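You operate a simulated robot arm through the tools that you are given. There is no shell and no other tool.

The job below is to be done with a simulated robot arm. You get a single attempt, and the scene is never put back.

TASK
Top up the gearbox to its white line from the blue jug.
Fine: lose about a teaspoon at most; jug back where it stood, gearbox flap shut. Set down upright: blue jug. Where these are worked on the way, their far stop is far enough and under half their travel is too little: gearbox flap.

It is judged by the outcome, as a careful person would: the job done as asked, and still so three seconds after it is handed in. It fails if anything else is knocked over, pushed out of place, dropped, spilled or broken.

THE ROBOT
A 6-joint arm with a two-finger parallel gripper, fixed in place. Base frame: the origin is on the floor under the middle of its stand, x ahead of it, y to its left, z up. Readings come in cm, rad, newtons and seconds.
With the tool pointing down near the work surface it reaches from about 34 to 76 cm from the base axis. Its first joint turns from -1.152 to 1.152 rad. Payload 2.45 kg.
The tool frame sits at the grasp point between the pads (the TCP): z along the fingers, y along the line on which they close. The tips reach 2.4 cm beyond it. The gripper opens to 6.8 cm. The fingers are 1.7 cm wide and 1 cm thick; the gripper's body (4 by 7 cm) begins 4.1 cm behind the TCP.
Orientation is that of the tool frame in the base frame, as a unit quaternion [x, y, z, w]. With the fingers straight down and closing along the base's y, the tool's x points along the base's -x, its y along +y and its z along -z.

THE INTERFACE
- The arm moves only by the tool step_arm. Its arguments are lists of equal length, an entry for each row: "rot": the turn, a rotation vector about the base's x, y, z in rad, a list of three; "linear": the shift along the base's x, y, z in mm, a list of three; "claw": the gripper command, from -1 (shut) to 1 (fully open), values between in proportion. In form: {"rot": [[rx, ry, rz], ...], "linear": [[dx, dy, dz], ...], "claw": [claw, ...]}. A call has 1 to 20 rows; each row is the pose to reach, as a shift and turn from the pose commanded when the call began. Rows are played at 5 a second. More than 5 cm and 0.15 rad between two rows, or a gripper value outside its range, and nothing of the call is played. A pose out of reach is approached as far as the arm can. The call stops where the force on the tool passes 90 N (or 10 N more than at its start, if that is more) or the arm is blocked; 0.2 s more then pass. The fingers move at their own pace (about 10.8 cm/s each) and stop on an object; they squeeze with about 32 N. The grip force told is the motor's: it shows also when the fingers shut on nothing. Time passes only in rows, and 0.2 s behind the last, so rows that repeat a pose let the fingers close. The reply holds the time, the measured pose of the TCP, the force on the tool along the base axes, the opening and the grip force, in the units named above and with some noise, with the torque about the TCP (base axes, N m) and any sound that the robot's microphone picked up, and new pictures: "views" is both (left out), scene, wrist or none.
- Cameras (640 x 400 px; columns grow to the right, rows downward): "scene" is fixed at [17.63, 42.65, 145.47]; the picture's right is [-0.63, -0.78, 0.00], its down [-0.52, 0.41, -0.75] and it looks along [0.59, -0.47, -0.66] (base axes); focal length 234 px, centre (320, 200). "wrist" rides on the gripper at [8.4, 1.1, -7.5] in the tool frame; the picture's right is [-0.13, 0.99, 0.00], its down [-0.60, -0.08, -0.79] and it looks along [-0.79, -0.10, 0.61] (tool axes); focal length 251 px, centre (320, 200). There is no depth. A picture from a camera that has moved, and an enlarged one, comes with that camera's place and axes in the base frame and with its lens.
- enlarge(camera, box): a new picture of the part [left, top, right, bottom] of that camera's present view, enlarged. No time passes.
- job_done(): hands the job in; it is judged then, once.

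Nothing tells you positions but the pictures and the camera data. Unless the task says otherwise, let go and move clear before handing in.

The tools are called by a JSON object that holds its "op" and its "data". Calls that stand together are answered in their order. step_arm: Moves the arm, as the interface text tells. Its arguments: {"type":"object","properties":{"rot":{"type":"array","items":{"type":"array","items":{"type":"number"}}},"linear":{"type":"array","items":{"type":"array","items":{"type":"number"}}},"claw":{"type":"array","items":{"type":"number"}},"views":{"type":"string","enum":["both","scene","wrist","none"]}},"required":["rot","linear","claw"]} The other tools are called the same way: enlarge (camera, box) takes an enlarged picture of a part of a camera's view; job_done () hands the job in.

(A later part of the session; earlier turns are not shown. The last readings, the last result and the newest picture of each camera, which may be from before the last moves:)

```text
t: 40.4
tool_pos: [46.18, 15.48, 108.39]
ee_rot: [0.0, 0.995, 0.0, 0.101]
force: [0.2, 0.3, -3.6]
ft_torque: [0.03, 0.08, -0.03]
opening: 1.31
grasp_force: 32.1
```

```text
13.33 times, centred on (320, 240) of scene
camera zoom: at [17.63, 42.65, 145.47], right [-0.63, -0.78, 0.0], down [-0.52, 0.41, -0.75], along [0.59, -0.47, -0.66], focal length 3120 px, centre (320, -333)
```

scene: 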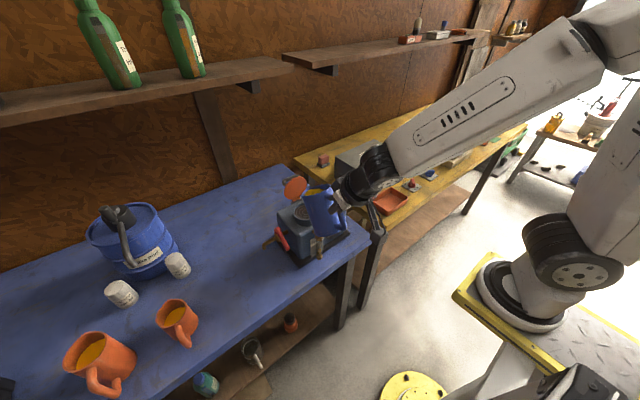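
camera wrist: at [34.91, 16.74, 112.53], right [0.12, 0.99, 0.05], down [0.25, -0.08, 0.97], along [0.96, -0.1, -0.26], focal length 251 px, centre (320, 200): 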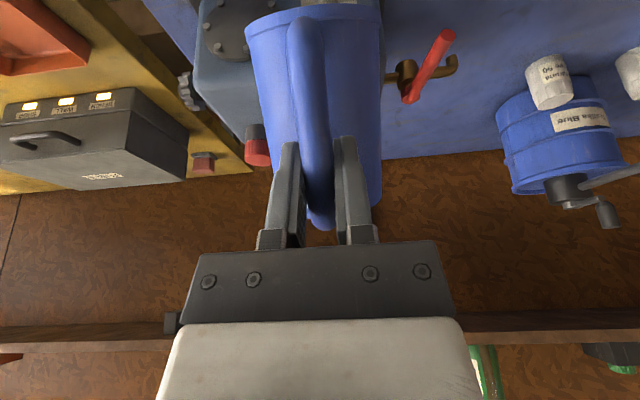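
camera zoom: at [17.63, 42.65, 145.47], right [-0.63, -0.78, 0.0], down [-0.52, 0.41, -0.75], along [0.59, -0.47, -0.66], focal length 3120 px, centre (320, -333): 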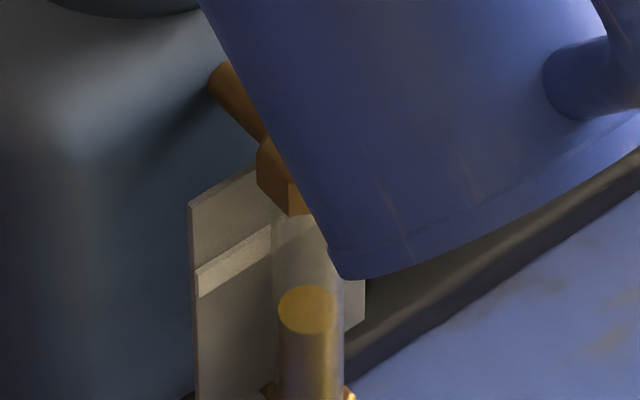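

The level is at row 310, with about 50 rows to go. I'll keep tilting slowly toward 54°.

{"op": "step_arm", "data": {"rot": [[0, 0.015, 0], [0, 0.03, 0], [0, 0.045, 0], [0, 0.06, 0], [0, 0.075, 0], [0, 0.09, 0], [0, 0.105, 0], [0, 0.105, 0], [0, 0.105, 0]], "linear": [[0.8, 0, 0.2], [1.7, 0, 0.4], [2.6, 0, 0.6], [3.5, 0, 0.8], [4.3, 0, 1], [5.1, 0, 1.2], [6, 0, 1.5], [6, 0, 1.5], [6, 0, 1.5]], "claw": [-1, -1, -1, -1, -1, -1, -1, -1, -1], "views": "none"}}

{"op": "enlarge", "data": {"camera": "scene", "box": [290, 170, 350, 220]}}

{"op": "enlarge", "data": {"camera": "scene", "box": [300, 225, 340, 255]}}

```text
t: 42.4
tool_pos: [46.84, 15.6, 108.51]
ee_rot: [0.0, 0.999, 0.001, 0.049]
force: [0.1, 0.1, -2.5]
ft_torque: [0.0, 0.04, -0.02]
opening: 1.3
grasp_force: 32.2
```

```text
8.00 times, centred on (320, 195) of scene
camera zoom: at [17.63, 42.65, 145.47], right [-0.63, -0.78, 0.0], down [-0.52, 0.41, -0.75], along [0.59, -0.47, -0.66], focal length 1872 px, centre (320, 240)
```

zoom: 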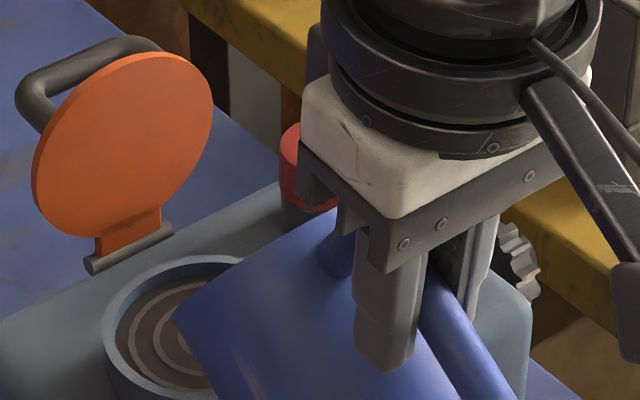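

```text
13.33 times, centred on (320, 240) of scene
camera zoom: at [17.63, 42.65, 145.47], right [-0.63, -0.78, 0.0], down [-0.52, 0.41, -0.75], along [0.59, -0.47, -0.66], focal length 3120 px, centre (320, -333)
```

zoom: 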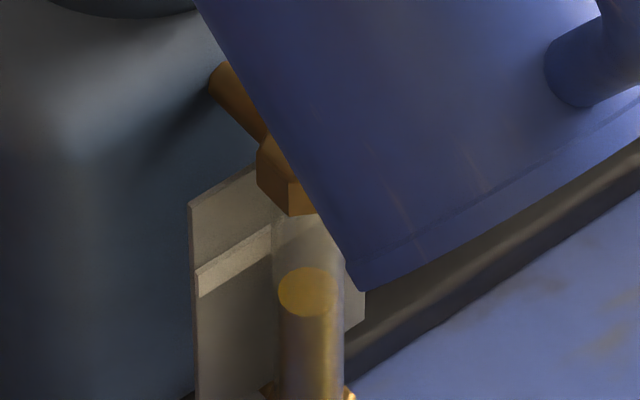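

The level is at row 293. I'll continue to about 59° and then let it settle.

{"op": "step_arm", "data": {"rot": [[0, 0.015, 0], [0, 0.03, 0], [0, 0.045, 0], [0, 0.06, 0], [0, 0.075, 0], [0, 0.075, 0], [0, 0.075, 0], [0, 0.075, 0], [0, 0.075, 0]], "linear": [[0.9, 0, 0.5], [1.8, 0, 1], [2.7, 0, 1.5], [3.6, 0, 2], [4.5, 0, 2.5], [4.5, 0, 2.5], [4.5, 0, 2.5], [4.5, 0, 2.5], [4.5, 0, 2.5]], "claw": [-1, -1, -1, -1, -1, -1, -1, -1, -1], "views": "none"}}

{"op": "enlarge", "data": {"camera": "scene", "box": [300, 225, 340, 255]}}

{"op": "enlarge", "data": {"camera": "scene", "box": [270, 170, 350, 230]}}

```text
t: 44.4
tool_pos: [47.38, 15.6, 108.83]
ee_rot: [0.0, 1.0, 0.0, 0.012]
force: [0.9, -0.4, -3.1]
ft_torque: [-0.03, 0.02, 0.0]
opening: 1.3
grasp_force: 31.3
```

```text
13.33 times, centred on (320, 240) of scene
camera zoom: at [17.63, 42.65, 145.47], right [-0.63, -0.78, 0.0], down [-0.52, 0.41, -0.75], along [0.59, -0.47, -0.66], focal length 3120 px, centre (320, -333)
```

zoom: 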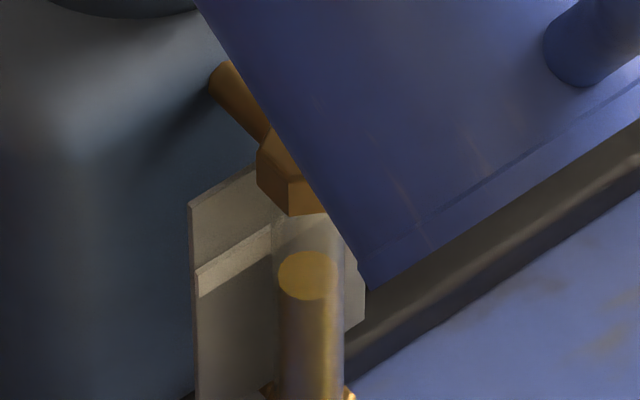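

```text
6.67 times, centred on (310, 200) of scene
camera zoom: at [17.63, 42.65, 145.47], right [-0.63, -0.78, 0.0], down [-0.52, 0.41, -0.75], along [0.59, -0.47, -0.66], focal length 1560 px, centre (387, 200)
```

zoom: 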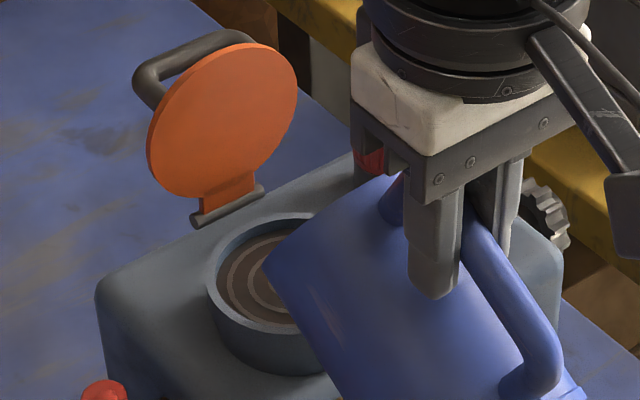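

The level is at row 275, close to the target. I'll zoom in tightly on the gauge to judge the line versus level precisely.

{"op": "enlarge", "data": {"camera": "scene", "box": [310, 235, 326, 247]}}

{"op": "enlarge", "data": {"camera": "scene", "box": [300, 225, 340, 255]}}

```text
16.00 times, centred on (318, 241) of scene
camera zoom: at [17.63, 42.65, 145.47], right [-0.63, -0.78, 0.0], down [-0.52, 0.41, -0.75], along [0.59, -0.47, -0.66], focal length 3744 px, centre (352, -456)
```

zoom: 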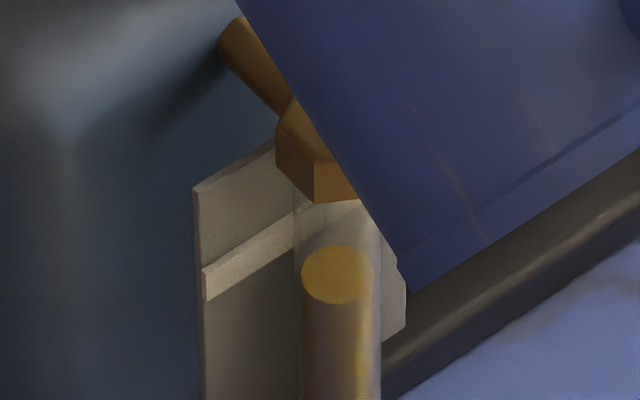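

```text
13.33 times, centred on (320, 240) of scene
camera zoom: at [17.63, 42.65, 145.47], right [-0.63, -0.78, 0.0], down [-0.52, 0.41, -0.75], along [0.59, -0.47, -0.66], focal length 3120 px, centre (320, -333)
```

zoom: 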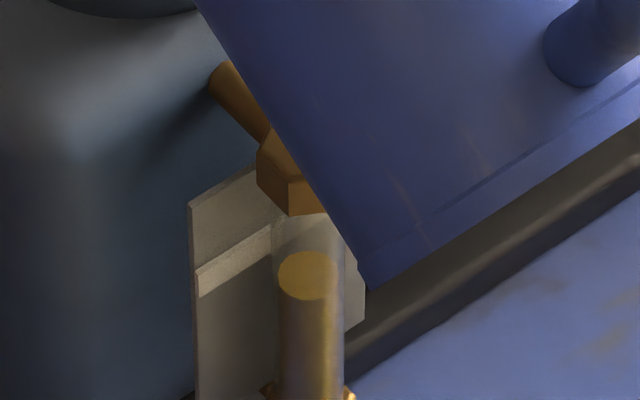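

The level still needs roughly 15 rows. I'll add a small increment of tilt and let it settle.

{"op": "step_arm", "data": {"rot": [[0, 0.01, 0], [0, 0.02, 0], [0, 0.03, 0], [0, 0.03, 0], [0, 0.03, 0], [0, 0.03, 0], [0, 0.03, 0]], "linear": [[0.6, 0, 0.4], [1.3, 0, 0.8], [2, 0, 1.2], [2, 0, 1.2], [2, 0, 1.2], [2, 0, 1.2], [2, 0, 1.2]], "claw": [-1, -1, -1, -1, -1, -1, -1], "views": "none"}}

{"op": "enlarge", "data": {"camera": "scene", "box": [300, 225, 340, 255]}}

```text
t: 46.0
tool_pos: [47.56, 15.49, 108.91]
ee_rot: [0.0, 1.0, 0.0, -0.004]
force: [-0.4, 0.4, -3.3]
ft_torque: [0.02, 0.02, 0.06]
opening: 1.3
grasp_force: 32.5
```

```text
13.33 times, centred on (320, 240) of scene
camera zoom: at [17.63, 42.65, 145.47], right [-0.63, -0.78, 0.0], down [-0.52, 0.41, -0.75], along [0.59, -0.47, -0.66], focal length 3120 px, centre (320, -333)
```

zoom: 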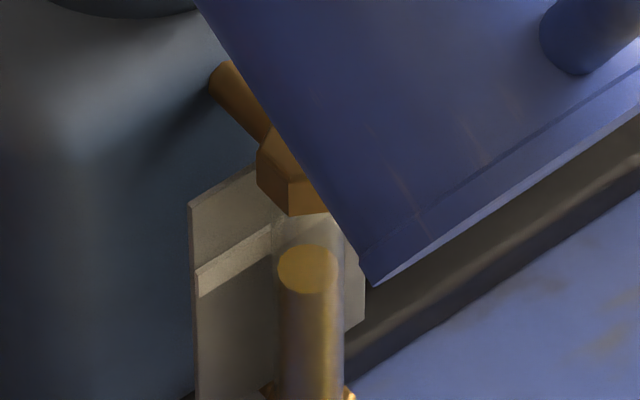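

I'll stop pouring just below the target, tilting the jug back over the filler so any drips land inside, then inspect the gauge from the front.

{"op": "step_arm", "data": {"rot": [[0, -0.05, 0], [0, -0.12, 0], [0, -0.19, 0], [0, -0.26, 0], [0, -0.33, 0], [0, -0.4, 0], [0, -0.47, 0], [0, -0.53, 0], [0, -0.53, 0], [0, -0.53, 0]], "linear": [[-2, 0, 0], [-6, 0, -1], [-11, 0, -2], [-15, 0, -2], [-18, 0, -1], [-20, 0, 2], [-21, 0, 6], [-22, 0, 10], [-22, 0, 10], [-22, 0, 10]], "claw": [-1, -1, -1, -1, -1, -1, -1, -1, -1, -1], "views": "none"}}

{"op": "enlarge", "data": {"camera": "scene", "box": [300, 225, 340, 255]}}

{"op": "enlarge", "data": {"camera": "scene", "box": [260, 160, 360, 235]}}

```text
t: 48.2
tool_pos: [45.3, 15.71, 109.9]
ee_rot: [0.0, 0.966, 0.0, 0.259]
force: [-0.2, -0.3, -1.6]
ft_torque: [-0.02, 0.08, 0.02]
opening: 1.29
grasp_force: 32.2
```

```text
13.33 times, centred on (320, 240) of scene
camera zoom: at [17.63, 42.65, 145.47], right [-0.63, -0.78, 0.0], down [-0.52, 0.41, -0.75], along [0.59, -0.47, -0.66], focal length 3120 px, centre (320, -333)
```

zoom: 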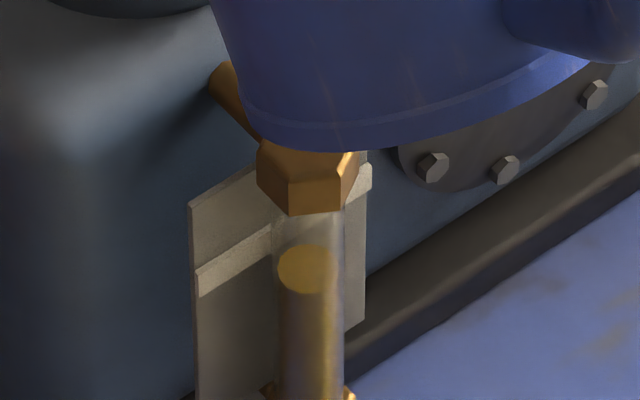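

```text
5.33 times, centred on (310, 198) of scene
camera zoom: at [17.63, 42.65, 145.47], right [-0.63, -0.78, 0.0], down [-0.52, 0.41, -0.75], along [0.59, -0.47, -0.66], focal length 1248 px, centre (373, 213)
```

zoom: 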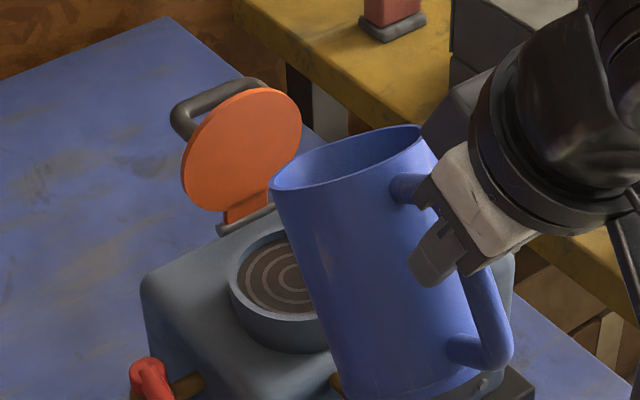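

The level is holding at row 269 with no spill in sight. I'll move the jug, nearly upright, to the +y side so the wrist camera can look at the gauge at a shallow angle.

{"op": "step_arm", "data": {"rot": [[0, -0.05, 0], [0, -0.1, 0], [0, -0.15, 0], [0, -0.2, 0], [0, -0.26, 0], [0, -0.26, 0], [0, -0.26, 0], [0, -0.26, 0], [0, -0.26, 0], [0, -0.26, 0], [0, -0.26, 0], [0, -0.26, 0], [0, -0.26, 0], [0, -0.26, 0]], "linear": [[0, 5, 8], [0, 15, 15], [0, 32, 20], [0, 55, 20], [0, 80, 20], [0, 105, 20], [0, 130, 15], [0, 150, 0], [-2, 163, -25], [-3, 169, -55], [-4, 169, -85], [-4, 169, -110], [-4, 169, -123], [-4, 169, -123]], "claw": [-1, -1, -1, -1, -1, -1, -1, -1, -1, -1, -1, -1, -1, -1], "views": "both"}}

```text
t: 51.2
tool_pos: [44.85, 32.51, 97.53]
ee_rot: [-0.001, 0.924, 0.0, 0.381]
force: [0.5, -0.6, -1.9]
ft_torque: [-0.01, 0.13, 0.0]
opening: 1.28
grasp_force: 32.0
camera wrist: at [33.65, 33.67, 97.01], right [0.09, 0.99, 0.09], down [-0.13, -0.08, 0.99], along [0.99, -0.1, 0.12], focal length 251 px, centre (320, 200)
```

scene: 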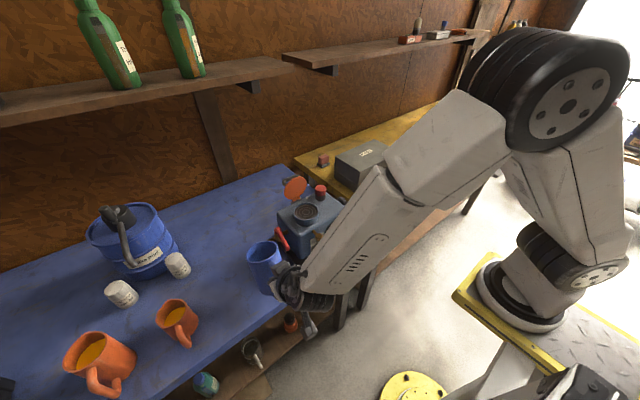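
wrist: 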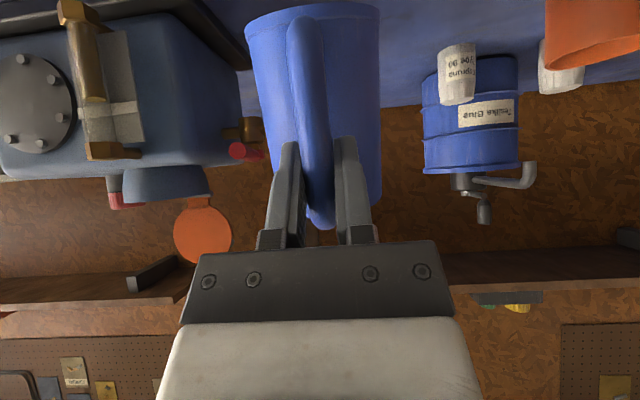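

The gauge is already visible at the left of the wrist view. Zooming in on it.

{"op": "enlarge", "data": {"camera": "wrist", "box": [50, 0, 170, 170]}}

{"op": "enlarge", "data": {"camera": "wrist", "box": [70, 60, 150, 130]}}

{"op": "enlarge", "data": {"camera": "scene", "box": [260, 170, 350, 255]}}

```text
2.35 times, centred on (110, 85) of wrist
camera zoom: at [33.65, 33.67, 97.01], right [0.09, 0.99, 0.09], down [-0.13, -0.08, 0.99], along [0.99, -0.1, 0.12], focal length 592 px, centre (814, 471)
```

zoom: 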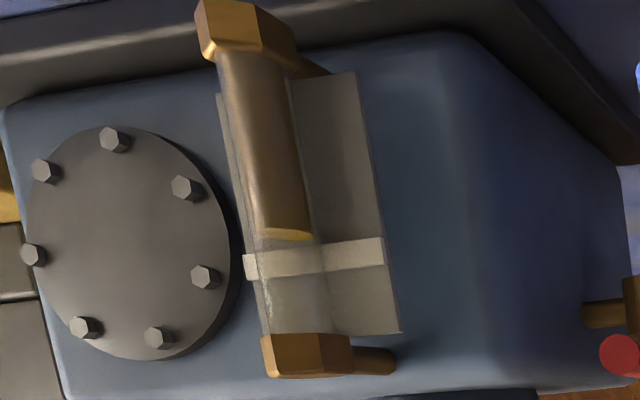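

```text
5.71 times, centred on (110, 95) of wrist
camera zoom: at [33.65, 33.67, 97.01], right [0.09, 0.99, 0.09], down [-0.13, -0.08, 0.99], along [0.99, -0.1, 0.12], focal length 1437 px, centre (1520, 800)
```

zoom: 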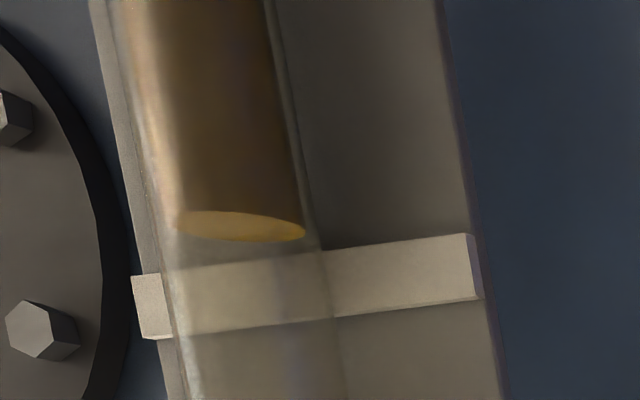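

```text
4.71 times, centred on (305, 212) of scene
camera zoom: at [17.63, 42.66, 145.47], right [-0.63, -0.78, 0.0], down [-0.52, 0.41, -0.75], along [0.59, -0.47, -0.66], focal length 1101 px, centre (391, 141)
```

zoom: 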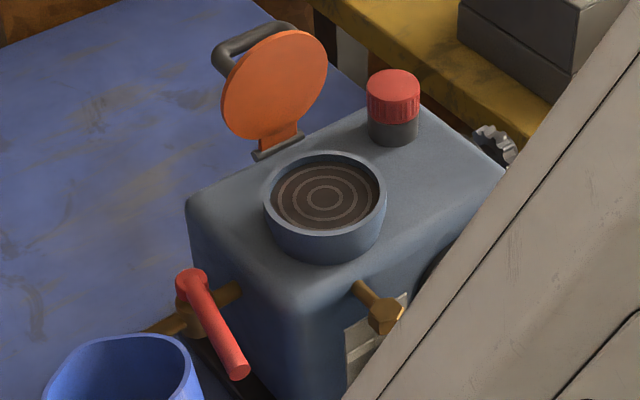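

The wrist view shows the level about 0.55 cm below the centre of the white line (target is about row 252 in my scene zoom). I'll go back over the filler to add a bit more.

{"op": "step_arm", "data": {"rot": [[0, 0, 0], [0, 0, 0], [0, 0, 0], [0, 0, 0], [0, 0, 0], [0, 0, 0], [0, 0, 0], [0, 0, 0], [0, 0, 0], [0, 0, 0], [0, 0.08, 0], [0, 0.16, 0], [0, 0.24, 0], [0, 0.32, 0], [0, 0.4, 0], [0, 0.48, 0], [0, 0.56, 0], [0, 0.64, 0], [0, 0.72, 0], [0, 0.72, 0]], "linear": [[0, 0, 30], [0, 0, 65], [0, -5, 100], [0, -20, 130], [0, -45, 145], [0, -75, 145], [0, -105, 145], [0, -135, 143], [0, -158, 140], [2, -169, 136], [2, -170, 132], [3, -170, 128], [4, -170, 124], [5, -170, 120], [7, -170, 118], [9, -170, 116], [12, -170, 115], [16, -170, 114], [20, -170, 114], [20, -170, 114]], "claw": [-1, -1, -1, -1, -1, -1, -1, -1, -1, -1, -1, -1, -1, -1, -1, -1, -1, -1, -1, -1], "views": "scene"}}

{"op": "enlarge", "data": {"camera": "scene", "box": [300, 225, 340, 255]}}

{"op": "enlarge", "data": {"camera": "scene", "box": [270, 170, 350, 230]}}

```text
t: 55.4
tool_pos: [46.84, 15.48, 109.08]
ee_rot: [-0.001, 1.0, 0.0, 0.03]
force: [-1.6, -0.6, -2.9]
ft_torque: [0.02, 0.05, 0.01]
opening: 1.28
grasp_force: 32.3
```

scene: 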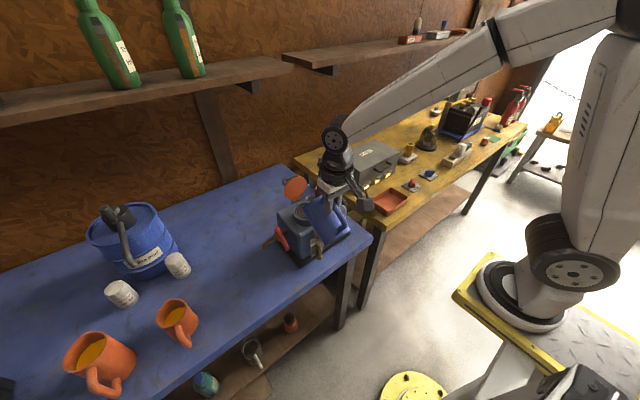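

```text
13.33 times, centred on (320, 240) of scene
camera zoom: at [17.63, 42.65, 145.47], right [-0.63, -0.78, 0.0], down [-0.52, 0.41, -0.75], along [0.59, -0.47, -0.66], focal length 3120 px, centre (320, -333)
```

zoom: 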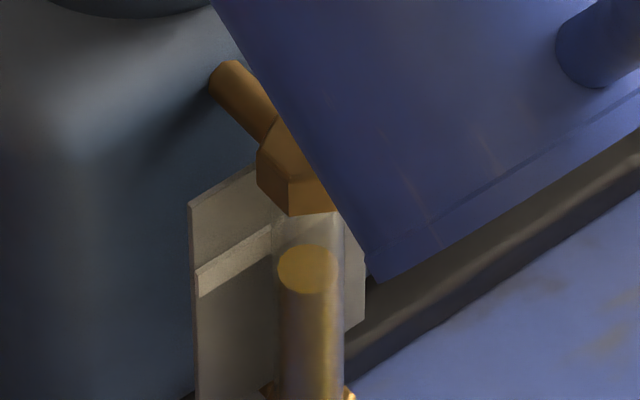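

```text
6.67 times, centred on (310, 200) of scene
camera zoom: at [17.63, 42.65, 145.47], right [-0.63, -0.78, 0.0], down [-0.52, 0.41, -0.75], along [0.59, -0.47, -0.66], focal length 1560 px, centre (387, 200)
```

zoom: 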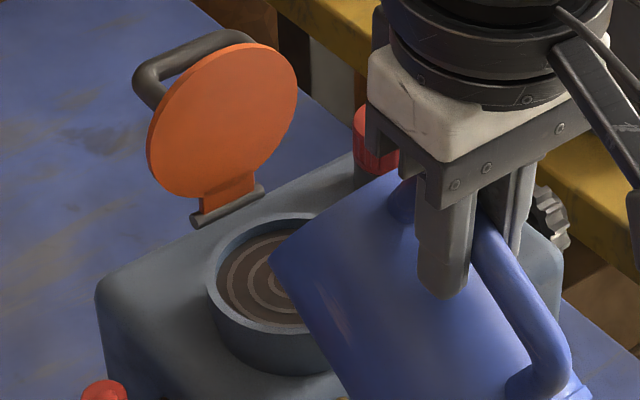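

The jug is positioned with the level unchanged at 269. I'll resume pouring in small increments.

{"op": "step_arm", "data": {"rot": [[0, 0.02, 0], [0, 0.04, 0], [0, 0.06, 0], [0, 0.08, 0], [0, 0.095, 0], [0, 0.095, 0], [0, 0.095, 0], [0, 0.095, 0]], "linear": [[1.6, 0, 0.3], [3.2, 0, 0.6], [4.8, 0, 1], [6.4, 0, 1.3], [7.5, 0, 1.5], [7.5, 0, 1.5], [7.5, 0, 1.5], [7.5, 0, 1.5]], "claw": [-1, -1, -1, -1, -1, -1, -1, -1], "views": "none"}}

{"op": "enlarge", "data": {"camera": "scene", "box": [300, 225, 340, 255]}}

```text
t: 57.2
tool_pos: [47.69, 15.53, 109.18]
ee_rot: [-0.001, 1.0, 0.0, -0.016]
force: [-1.4, 0.2, -1.2]
ft_torque: [0.01, 0.02, -0.03]
opening: 1.3
grasp_force: 31.6
```

```text
13.33 times, centred on (320, 240) of scene
camera zoom: at [17.63, 42.65, 145.47], right [-0.63, -0.78, 0.0], down [-0.52, 0.41, -0.75], along [0.59, -0.47, -0.66], focal length 3120 px, centre (320, -333)
```

zoom: 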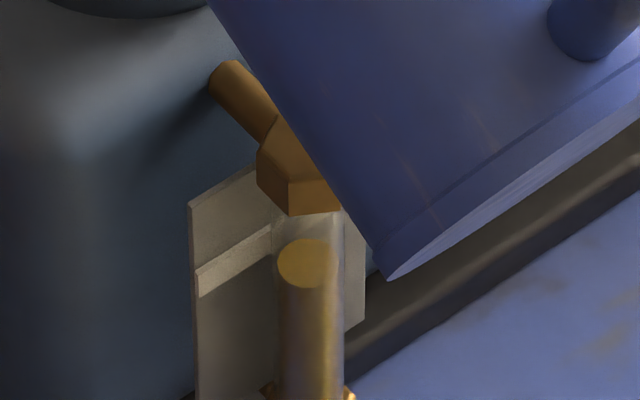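

The level is at about 263 and rising. Another small increment.

{"op": "step_arm", "data": {"rot": [[0, 0.015, 0], [0, 0.03, 0], [0, 0.045, 0], [0, 0.045, 0], [0, 0.045, 0], [0, 0.045, 0], [0, 0.045, 0]], "linear": [[1.2, 0, 1.2], [2.4, 0, 2.4], [3.5, 0, 3.5], [3.5, 0, 3.5], [3.5, 0, 3.5], [3.5, 0, 3.5], [3.5, 0, 3.5]], "claw": [-1, -1, -1, -1, -1, -1, -1], "views": "none"}}

{"op": "enlarge", "data": {"camera": "scene", "box": [300, 225, 340, 255]}}

```text
t: 58.8
tool_pos: [47.84, 15.42, 109.54]
ee_rot: [0.0, 0.999, 0.0, -0.038]
force: [-0.4, 0.1, -1.5]
ft_torque: [-0.04, 0.03, 0.0]
opening: 1.29
grasp_force: 32.0
```

```text
13.33 times, centred on (320, 240) of scene
camera zoom: at [17.63, 42.65, 145.47], right [-0.63, -0.78, 0.0], down [-0.52, 0.41, -0.75], along [0.59, -0.47, -0.66], focal length 3120 px, centre (320, -333)
```

zoom: 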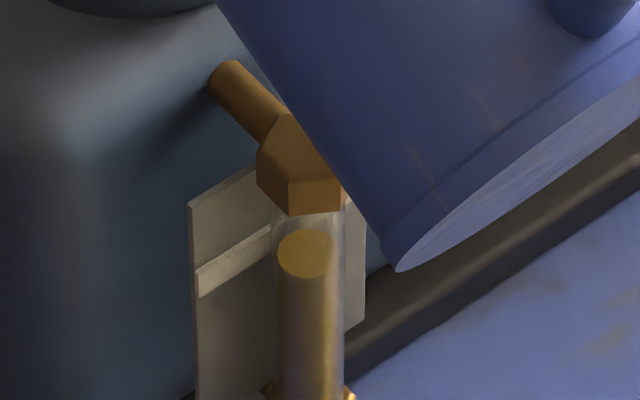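

The level is at about 253, essentially on target. I'll tilt back now, keeping the spout over the filler, and re-inspect from the side.

{"op": "step_arm", "data": {"rot": [[0, -0.06, 0], [0, -0.13, 0], [0, -0.2, 0], [0, -0.27, 0], [0, -0.34, 0], [0, -0.41, 0], [0, -0.48, 0], [0, -0.55, 0], [0, -0.6, 0], [0, -0.6, 0], [0, -0.6, 0]], "linear": [[-3, 0, -2], [-8, 0, -5], [-12, 0, -7], [-16, 0, -8], [-20, 0, -8], [-23, 0, -6], [-25, 0, -2], [-26, 0, 2], [-27, 0, 6], [-27, 0, 6], [-27, 0, 6]], "claw": [-1, -1, -1, -1, -1, -1, -1, -1, -1, -1, -1], "views": "none"}}

{"op": "enlarge", "data": {"camera": "scene", "box": [300, 225, 340, 255]}}

{"op": "enlarge", "data": {"camera": "scene", "box": [260, 160, 360, 235]}}

```text
t: 61.2
tool_pos: [45.37, 15.47, 110.13]
ee_rot: [0.0, 0.966, -0.001, 0.259]
force: [0.4, 0.1, -1.5]
ft_torque: [-0.02, 0.09, -0.02]
opening: 1.3
grasp_force: 31.7
```

```text
13.33 times, centred on (320, 240) of scene
camera zoom: at [17.63, 42.65, 145.47], right [-0.63, -0.78, 0.0], down [-0.52, 0.41, -0.75], along [0.59, -0.47, -0.66], focal length 3120 px, centre (320, -333)
```

zoom: 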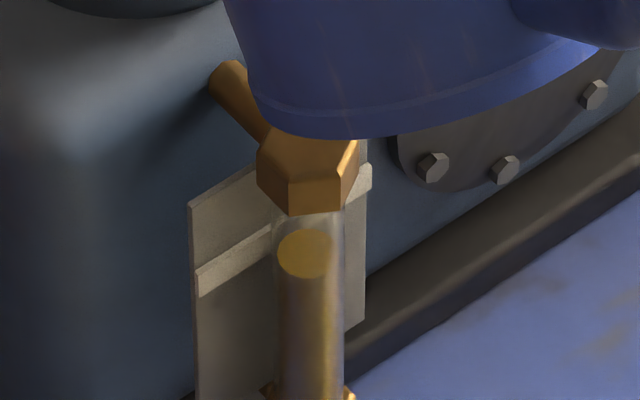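

```text
5.33 times, centred on (310, 198) of scene
camera zoom: at [17.63, 42.65, 145.47], right [-0.63, -0.78, 0.0], down [-0.52, 0.41, -0.75], along [0.59, -0.47, -0.66], focal length 1248 px, centre (373, 213)
```

zoom: 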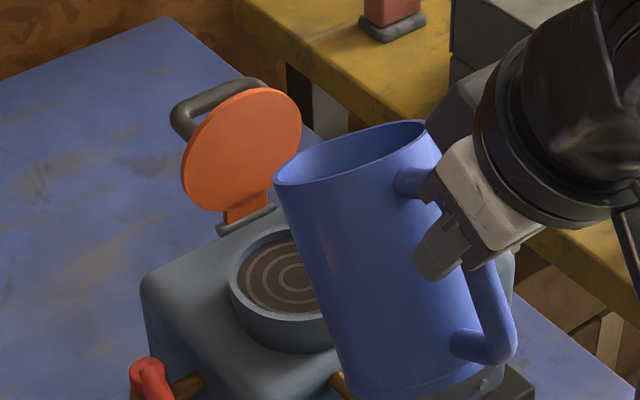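

No spill is visible. I'll return to the same viewing spot to verify the level against the line.

{"op": "step_arm", "data": {"rot": [[0, -0.05, 0], [0, -0.1, 0], [0, -0.15, 0], [0, -0.2, 0], [0, -0.26, 0], [0, -0.26, 0], [0, -0.26, 0], [0, -0.26, 0], [0, -0.26, 0], [0, -0.26, 0], [0, -0.26, 0], [0, -0.26, 0], [0, -0.26, 0], [0, -0.26, 0]], "linear": [[0, 5, 8], [0, 15, 15], [0, 32, 20], [0, 55, 20], [0, 80, 20], [0, 105, 20], [0, 130, 15], [0, 150, 0], [-2, 163, -25], [-3, 170, -55], [-5, 170, -85], [-5, 170, -110], [-5, 170, -126], [-5, 170, -126]], "claw": [-1, -1, -1, -1, -1, -1, -1, -1, -1, -1, -1, -1, -1, -1], "views": "wrist"}}

{"op": "enlarge", "data": {"camera": "wrist", "box": [70, 60, 150, 130]}}

{"op": "enlarge", "data": {"camera": "scene", "box": [260, 170, 350, 255]}}

```text
t: 64.2
tool_pos: [44.75, 32.4, 97.64]
ee_rot: [0.0, 0.924, 0.0, 0.382]
force: [0.6, 0.4, -1.6]
ft_torque: [0.03, 0.14, 0.0]
opening: 1.3
grasp_force: 32.2
camera wrist: at [33.59, 33.56, 97.04], right [0.09, 0.99, 0.09], down [-0.13, -0.08, 0.99], along [0.99, -0.1, 0.12], focal length 251 px, centre (320, 200)
```

wrist: 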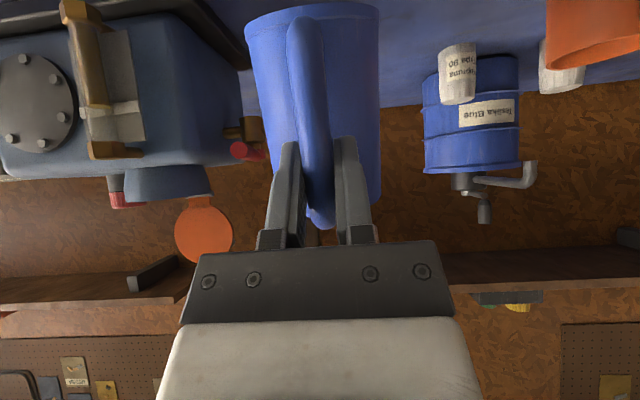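

```text
5.71 times, centred on (110, 95) of wrist
camera zoom: at [33.59, 33.56, 97.04], right [0.09, 0.99, 0.09], down [-0.13, -0.08, 0.99], along [0.99, -0.1, 0.12], focal length 1437 px, centre (1520, 800)
```

zoom: 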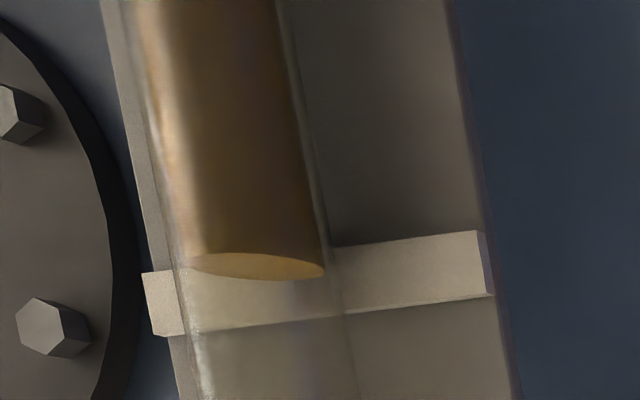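

```text
4.71 times, centred on (305, 212) of scene
camera zoom: at [17.63, 42.66, 145.47], right [-0.63, -0.78, 0.0], down [-0.52, 0.41, -0.75], along [0.59, -0.47, -0.66], focal length 1101 px, centre (391, 141)
```

zoom: 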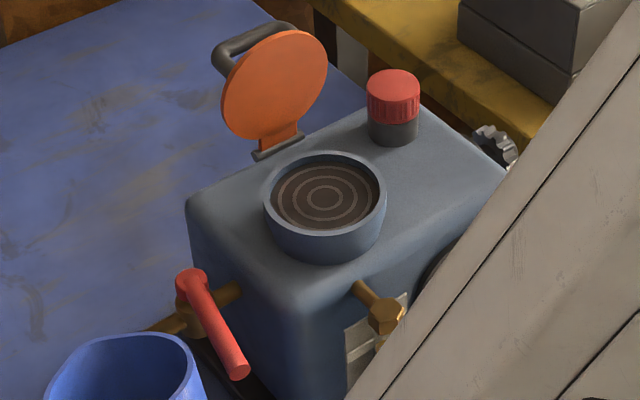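

The level now sits on the centre of the white line. I'll carry the jug back upright to where it stood.

{"op": "step_arm", "data": {"rot": [[0, -0.05, 0], [0, -0.1, 0], [0, -0.15, 0], [0, -0.2, 0], [0, -0.25, 0], [0, -0.265, 0], [0, -0.265, 0], [0, -0.265, 0], [0, -0.265, 0], [0, -0.265, 0], [0, -0.265, 0]], "linear": [[5, 8, 10], [12, 20, 20], [22, 36, 20], [33, 54, 15], [44, 70, 5], [51, 80, -10], [54.8, 86, -25], [54.8, 86, -40], [54.8, 86, -52], [54.8, 86, -62], [54.8, 86, -62]], "claw": [-1, -1, -1, -1, -1, -1, -1, -1, -1, -1, -1], "views": "both"}}

{"op": "enlarge", "data": {"camera": "wrist", "box": [220, 10, 460, 240]}}

{"op": "enlarge", "data": {"camera": "scene", "box": [200, 240, 290, 310]}}

```text
t: 66.6
tool_pos: [50.21, 41.06, 91.43]
ee_rot: [0.001, 0.866, -0.001, 0.5]
force: [-0.3, 0.4, -1.8]
ft_torque: [0.02, 0.11, 0.0]
opening: 1.31
grasp_force: 31.7
camera wrist: at [39.63, 42.26, 87.84], right [0.06, 0.99, 0.11], down [-0.39, -0.08, 0.92], along [0.92, -0.1, 0.38], focal length 251 px, centre (320, 200)
```

scene: 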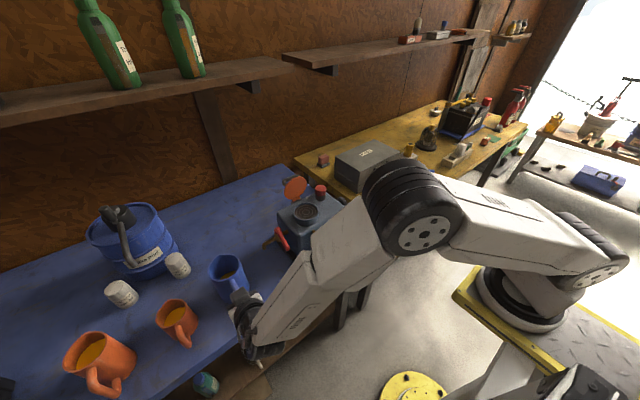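
wrist: 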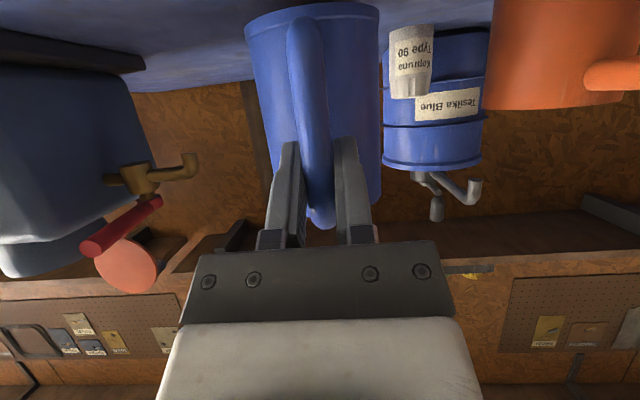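

```text
1.74 times, centred on (340, 125) of wrist
camera zoom: at [39.63, 42.26, 87.84], right [0.06, 0.99, 0.11], down [-0.39, -0.08, 0.92], along [0.92, -0.1, 0.38], focal length 437 px, centre (285, 330)
```

zoom: 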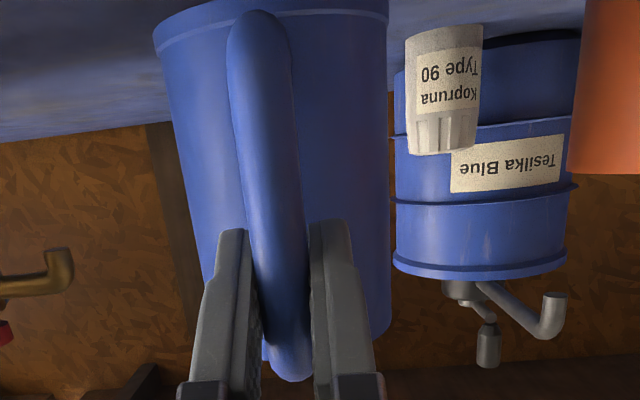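

```text
5.71 times, centred on (245, 275) of scene
camera zoom: at [17.63, 42.66, 145.47], right [-0.63, -0.78, 0.0], down [-0.52, 0.41, -0.75], along [0.59, -0.47, -0.66], focal length 1337 px, centre (749, -229)
```

zoom: 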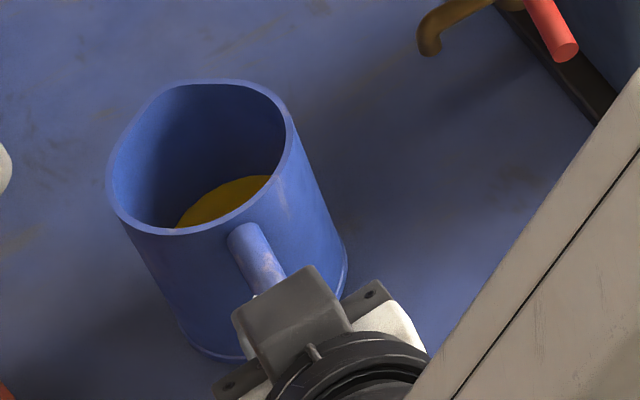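

Just above its spot, the jug has barely shifted in the grip. I'll lower it gently the last 2 cm.

{"op": "step_arm", "data": {"rot": [[0, 0, 0], [0, 0, 0], [0, 0, 0], [0, 0, 0], [0, 0, 0]], "linear": [[0, 0, -5], [0, 0, -10], [0, 0, -14], [0, 0, -17], [0, 0, -17]], "claw": [-1, -1, -1, -1, -1], "views": "none"}}

{"op": "enlarge", "data": {"camera": "scene", "box": [200, 240, 290, 310]}}

```text
t: 67.8
tool_pos: [50.24, 41.14, 89.69]
ee_rot: [0.001, 0.866, 0.0, 0.5]
force: [-0.2, -0.6, -2.4]
ft_torque: [0.0, 0.12, 0.02]
opening: 1.29
grasp_force: 32.0
```

```text
5.71 times, centred on (245, 275) of scene
camera zoom: at [17.63, 42.66, 145.47], right [-0.63, -0.78, 0.0], down [-0.52, 0.41, -0.75], along [0.59, -0.47, -0.66], focal length 1337 px, centre (749, -229)
```

zoom: 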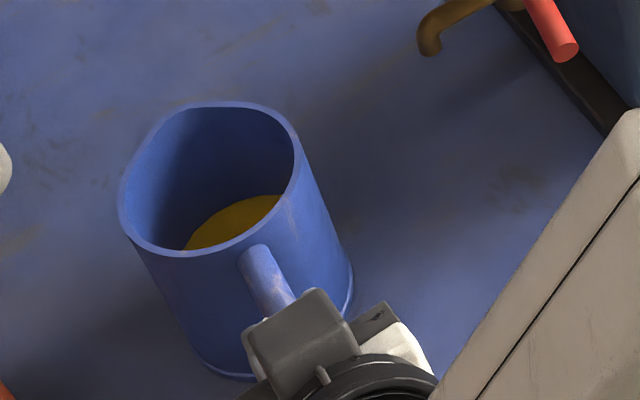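

{"op": "step_arm", "data": {"rot": [[0, 0, 0], [0, 0, 0], [0, 0, 0], [0, 0, 0]], "linear": [[0, 0, -0.8], [0, 0, -1.6], [0, 0, -2.4], [0, 0, -2.4]], "claw": [-1, -1, -1, -1], "views": "none"}}

```text
t: 68.8
tool_pos: [50.38, 41.15, 89.62]
ee_rot: [0.001, 0.865, 0.0, 0.501]
force: [-1.8, -0.7, 6.9]
ft_torque: [0.0, -0.68, -0.02]
opening: 1.29
grasp_force: 32.4
```

The table is now taking the load (force changed from −2 to +7 N). I'll ease off slightly and open the gripper.

{"op": "step_arm", "data": {"rot": [[0, 0, 0], [0, 0, 0], [0, 0, 0], [0, 0, 0], [0, 0, 0], [0, 0, 0], [0, 0, 0]], "linear": [[0, 0, 0.6], [0, 0, 0.8], [0, 0, 0.8], [0, 0, 0.8], [0, 0, 0.8], [0, 0, 0.8], [0, 0, 0.8]], "claw": [-1, -1, -0.55, -0.3, 0.2, 1, 1], "views": "both"}}

{"op": "enlarge", "data": {"camera": "scene", "box": [200, 240, 290, 310]}}

{"op": "enlarge", "data": {"camera": "wrist", "box": [220, 10, 460, 240]}}

```text
t: 70.4
tool_pos: [50.23, 41.03, 89.57]
ee_rot: [0.0, 0.866, 0.0, 0.5]
force: [0.5, -0.4, 0.6]
ft_torque: [0.02, -0.01, -0.02]
opening: 6.8
grasp_force: 0.0
camera wrist: at [39.64, 42.22, 86.03], right [0.06, 0.99, 0.11], down [-0.39, -0.08, 0.92], along [0.92, -0.1, 0.38], focal length 251 px, centre (320, 200)
```

scene: 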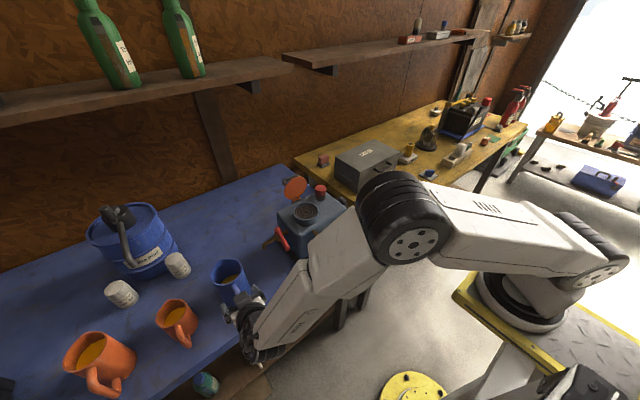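
wrist: 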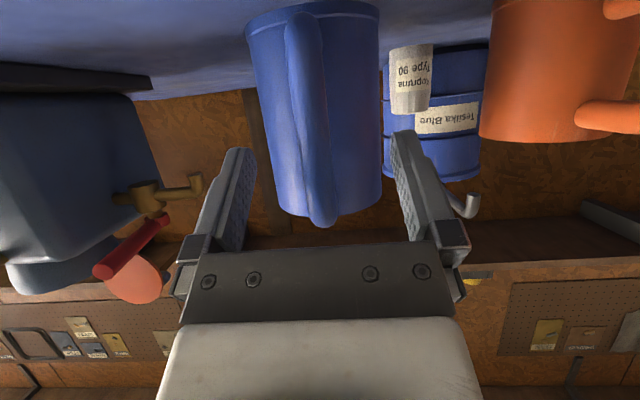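

```text
5.71 times, centred on (245, 275) of scene
camera zoom: at [17.63, 42.65, 145.47], right [-0.63, -0.78, 0.0], down [-0.52, 0.41, -0.75], along [0.59, -0.47, -0.66], focal length 1337 px, centre (749, -229)
```

zoom: 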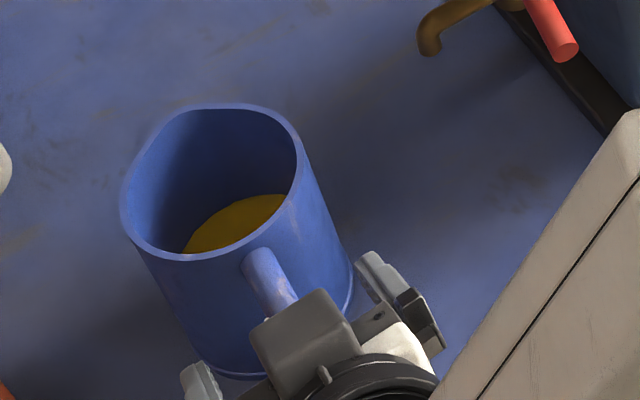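

```text
1.74 times, centred on (340, 125) of wrist
camera zoom: at [39.64, 42.22, 86.03], right [0.06, 0.99, 0.11], down [-0.39, -0.08, 0.92], along [0.92, -0.1, 0.38], focal length 437 px, centre (285, 330)
```

zoom: 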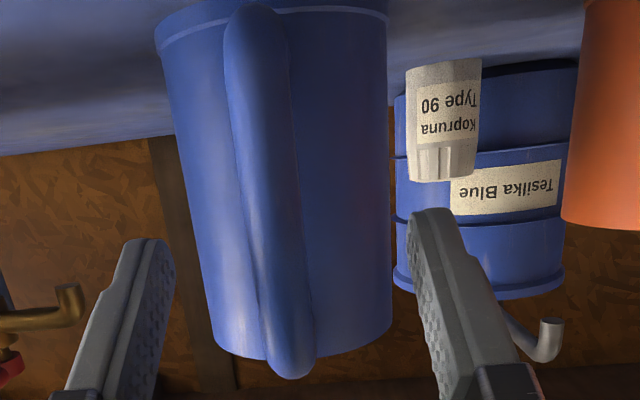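

The jug is standing upright in its original spot. I'll back away from the handle, then go over to the flap handle to close it.

{"op": "step_arm", "data": {"rot": [[0, 0, 0], [0, 0, 0], [0, 0, 0], [0, 0, 0], [0, 0, 0], [0, 0, 0], [0, 0.1, 0], [0, 0.2, 0], [0, 0.32, 0], [0, 0.44, 0], [0, 0.56, 0], [0, 0.68, 0], [0, 0.8, 0], [0, 0.92, 0], [0, 1.04, 0], [0, 1.16, 0], [0, 1.17, 0], [0, 1.17, 0]], "linear": [[-5, 0, 0], [-10.7, 0, 0], [-10.7, 0, 25], [-10.7, 0, 50], [-10.7, 0, 75], [-10.7, 0, 95], [-10, -20, 130], [-10, -50, 160], [-10, -85, 185], [-10, -125, 200], [-8, -168, 212], [-3, -210, 225], [12, -240, 238], [45, -255, 250], [90, -255, 255], [132, -255, 255], [150, -255, 250], [150, -255, 250]], "claw": [1, 1, 1, 1, 1, 1, 1, 1, 1, 1, 1, 1, 1, 1, 1, 1, 1, 1], "views": "both"}}

{"op": "enlarge", "data": {"camera": "wrist", "box": [220, 0, 420, 150]}}

{"op": "enlarge", "data": {"camera": "scene", "box": [200, 240, 290, 310]}}

{"op": "enlarge", "data": {"camera": "scene", "box": [260, 150, 360, 225]}}

```text
t: 74.2
tool_pos: [65.31, 15.46, 114.52]
ee_rot: [0.0, 0.998, 0.0, -0.062]
force: [0.6, -0.4, 0.4]
ft_torque: [0.02, -0.01, 0.0]
opening: 6.81
grasp_force: 0.1
camera wrist: at [57.9, 16.68, 122.99], right [0.13, 0.99, -0.02], down [0.7, -0.08, 0.71], along [0.71, -0.1, -0.7], focal length 251 px, centre (320, 200)
```

scene: 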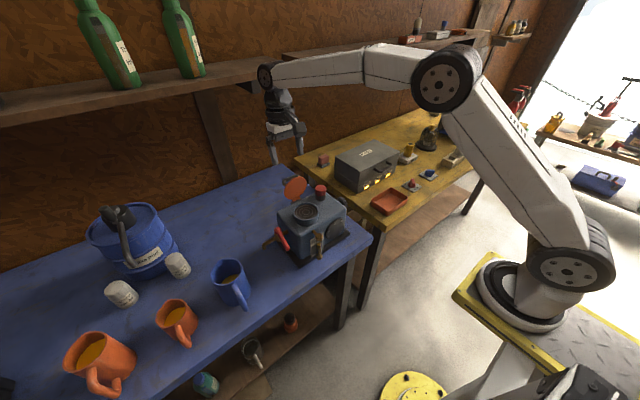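
wrist: 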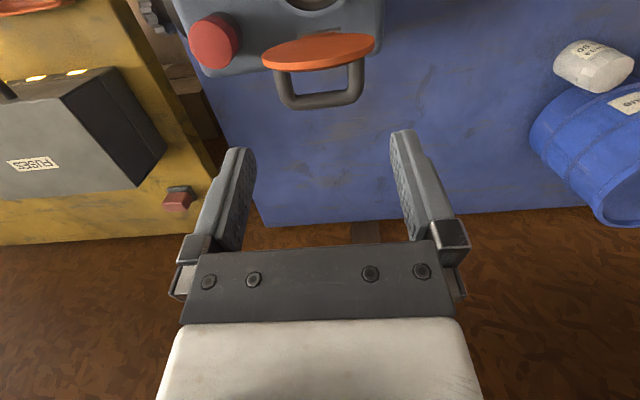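

```text
2.67 times, centred on (320, 75) of wrist
camera zoom: at [57.9, 16.68, 122.99], right [0.13, 0.99, -0.02], down [0.7, -0.08, 0.71], along [0.71, -0.1, -0.7], focal length 670 px, centre (320, 533)
```

zoom: 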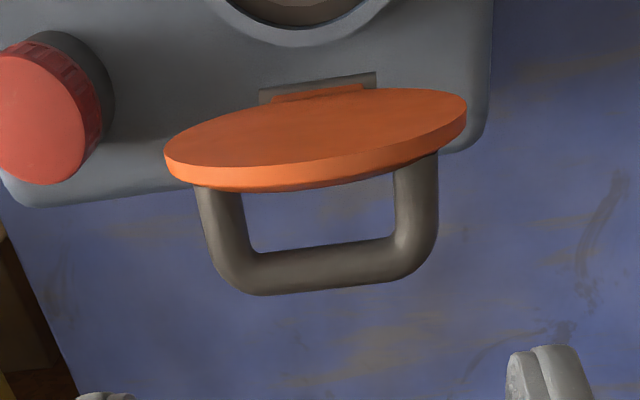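

```text
5.71 times, centred on (245, 275) of scene
camera zoom: at [17.63, 42.65, 145.47], right [-0.63, -0.78, 0.0], down [-0.52, 0.41, -0.75], along [0.59, -0.47, -0.66], focal length 1337 px, centre (749, -229)
```

zoom: 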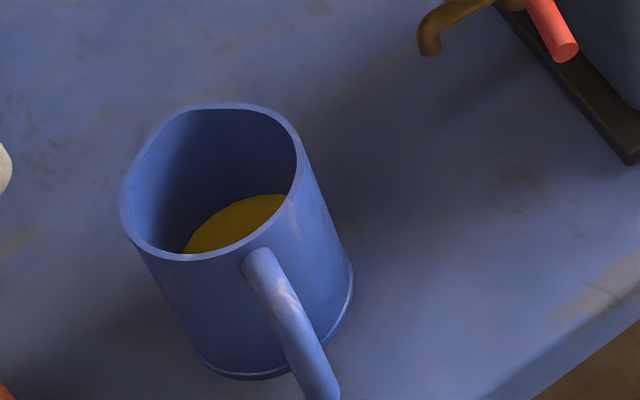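

```text
5.33 times, centred on (310, 188) of scene
camera zoom: at [17.63, 42.65, 145.47], right [-0.63, -0.78, 0.0], down [-0.52, 0.41, -0.75], along [0.59, -0.47, -0.66], focal length 1248 px, centre (373, 267)
```

zoom: 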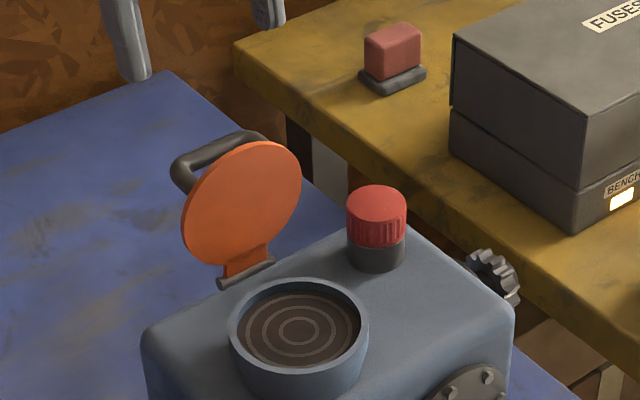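

The jug matches its original position. I'll lower over the flap handle (bar near (65.4, 15.56, 105.9)) with the fingers straddling its ends.

{"op": "step_arm", "data": {"rot": [[0, 0, 0], [0, 0, 0], [0, 0, 0], [0, 0, 0], [0, 0, 0]], "linear": [[0, 1, -20], [1, 1, -40], [1.6, 1, -60], [1.6, 1, -79], [1.6, 1, -79]], "claw": [1, 1, 1, 1, 1], "views": "wrist"}}

{"op": "enlarge", "data": {"camera": "wrist", "box": [160, 40, 480, 240]}}

{"op": "enlarge", "data": {"camera": "scene", "box": [260, 150, 340, 210]}}

```text
t: 75.4
tool_pos: [65.48, 15.63, 106.67]
ee_rot: [-0.001, 0.998, -0.001, -0.061]
force: [0.2, 0.5, -0.6]
ft_torque: [0.01, 0.01, 0.0]
opening: 6.78
grasp_force: 0.0
camera wrist: at [58.15, 16.8, 115.11], right [0.13, 0.99, -0.02], down [0.7, -0.08, 0.71], along [0.71, -0.1, -0.7], focal length 251 px, centre (320, 200)
```

wrist: 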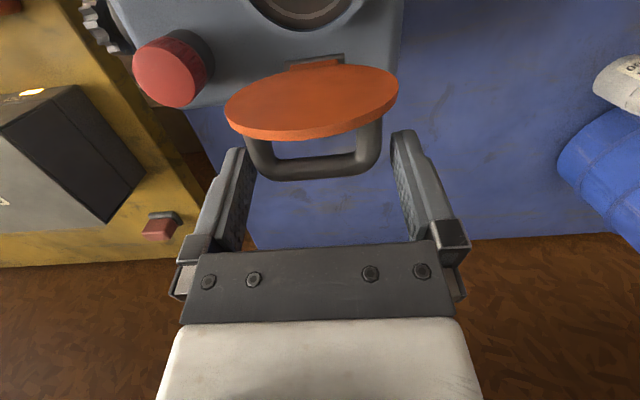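

```text
2.00 times, centred on (320, 140) of wrist
camera zoom: at [58.15, 16.8, 115.11], right [0.13, 0.99, -0.02], down [0.7, -0.08, 0.71], along [0.71, -0.1, -0.7], focal length 503 px, centre (320, 320)
```

zoom: 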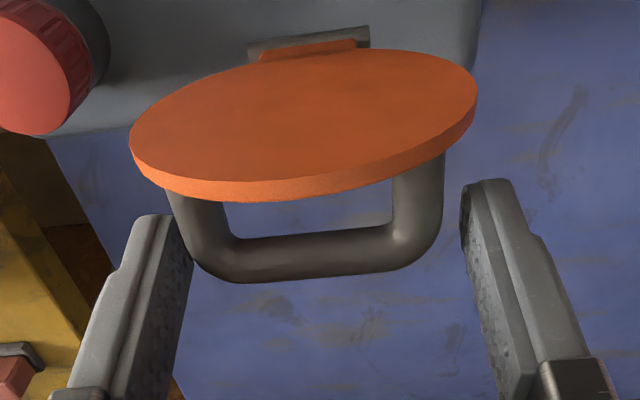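

```text
6.67 times, centred on (300, 180) of scene
camera zoom: at [17.63, 42.65, 145.47], right [-0.63, -0.78, 0.0], down [-0.52, 0.41, -0.75], along [0.59, -0.47, -0.66], focal length 1560 px, centre (453, 333)
```

zoom: 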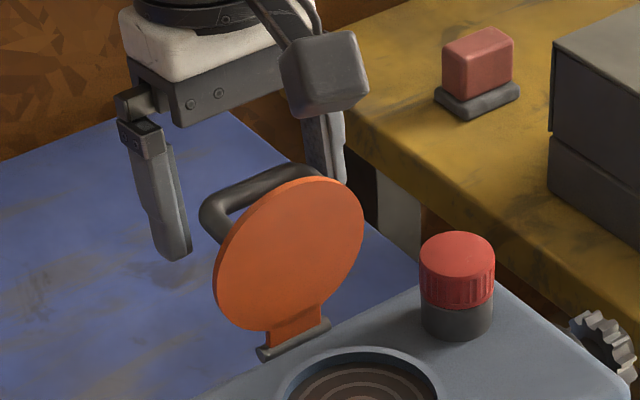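

The fingers straddle the handle, slightly off in y. I'll shift 2 mm, lower 2 mm, and close on it.

{"op": "step_arm", "data": {"rot": [[0, 0, 0], [0, 0, 0], [0, 0, 0], [0, 0, 0], [0, 0, 0]], "linear": [[0, -2, -2], [0, -2, -2], [0, -2, -2], [0, -2, -2], [0, -2, -2]], "claw": [1, 0.9, 0.75, 0.65, 0.6], "views": "wrist"}}

```text
t: 76.6
tool_pos: [65.39, 15.53, 106.39]
ee_rot: [0.001, 0.998, 0.0, -0.06]
force: [1.1, 4.7, -1.8]
ft_torque: [0.14, -0.09, -0.01]
opening: 5.82
grasp_force: 45.0
camera wrist: at [58.11, 16.66, 114.95], right [0.13, 0.99, -0.01], down [0.7, -0.08, 0.71], along [0.71, -0.1, -0.7], focal length 251 px, centre (320, 200)
```

wrist: 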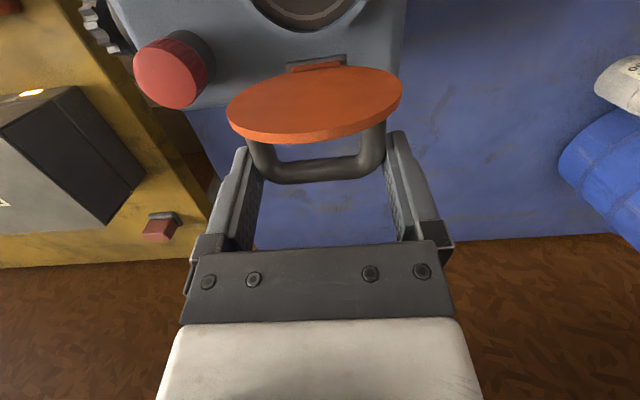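

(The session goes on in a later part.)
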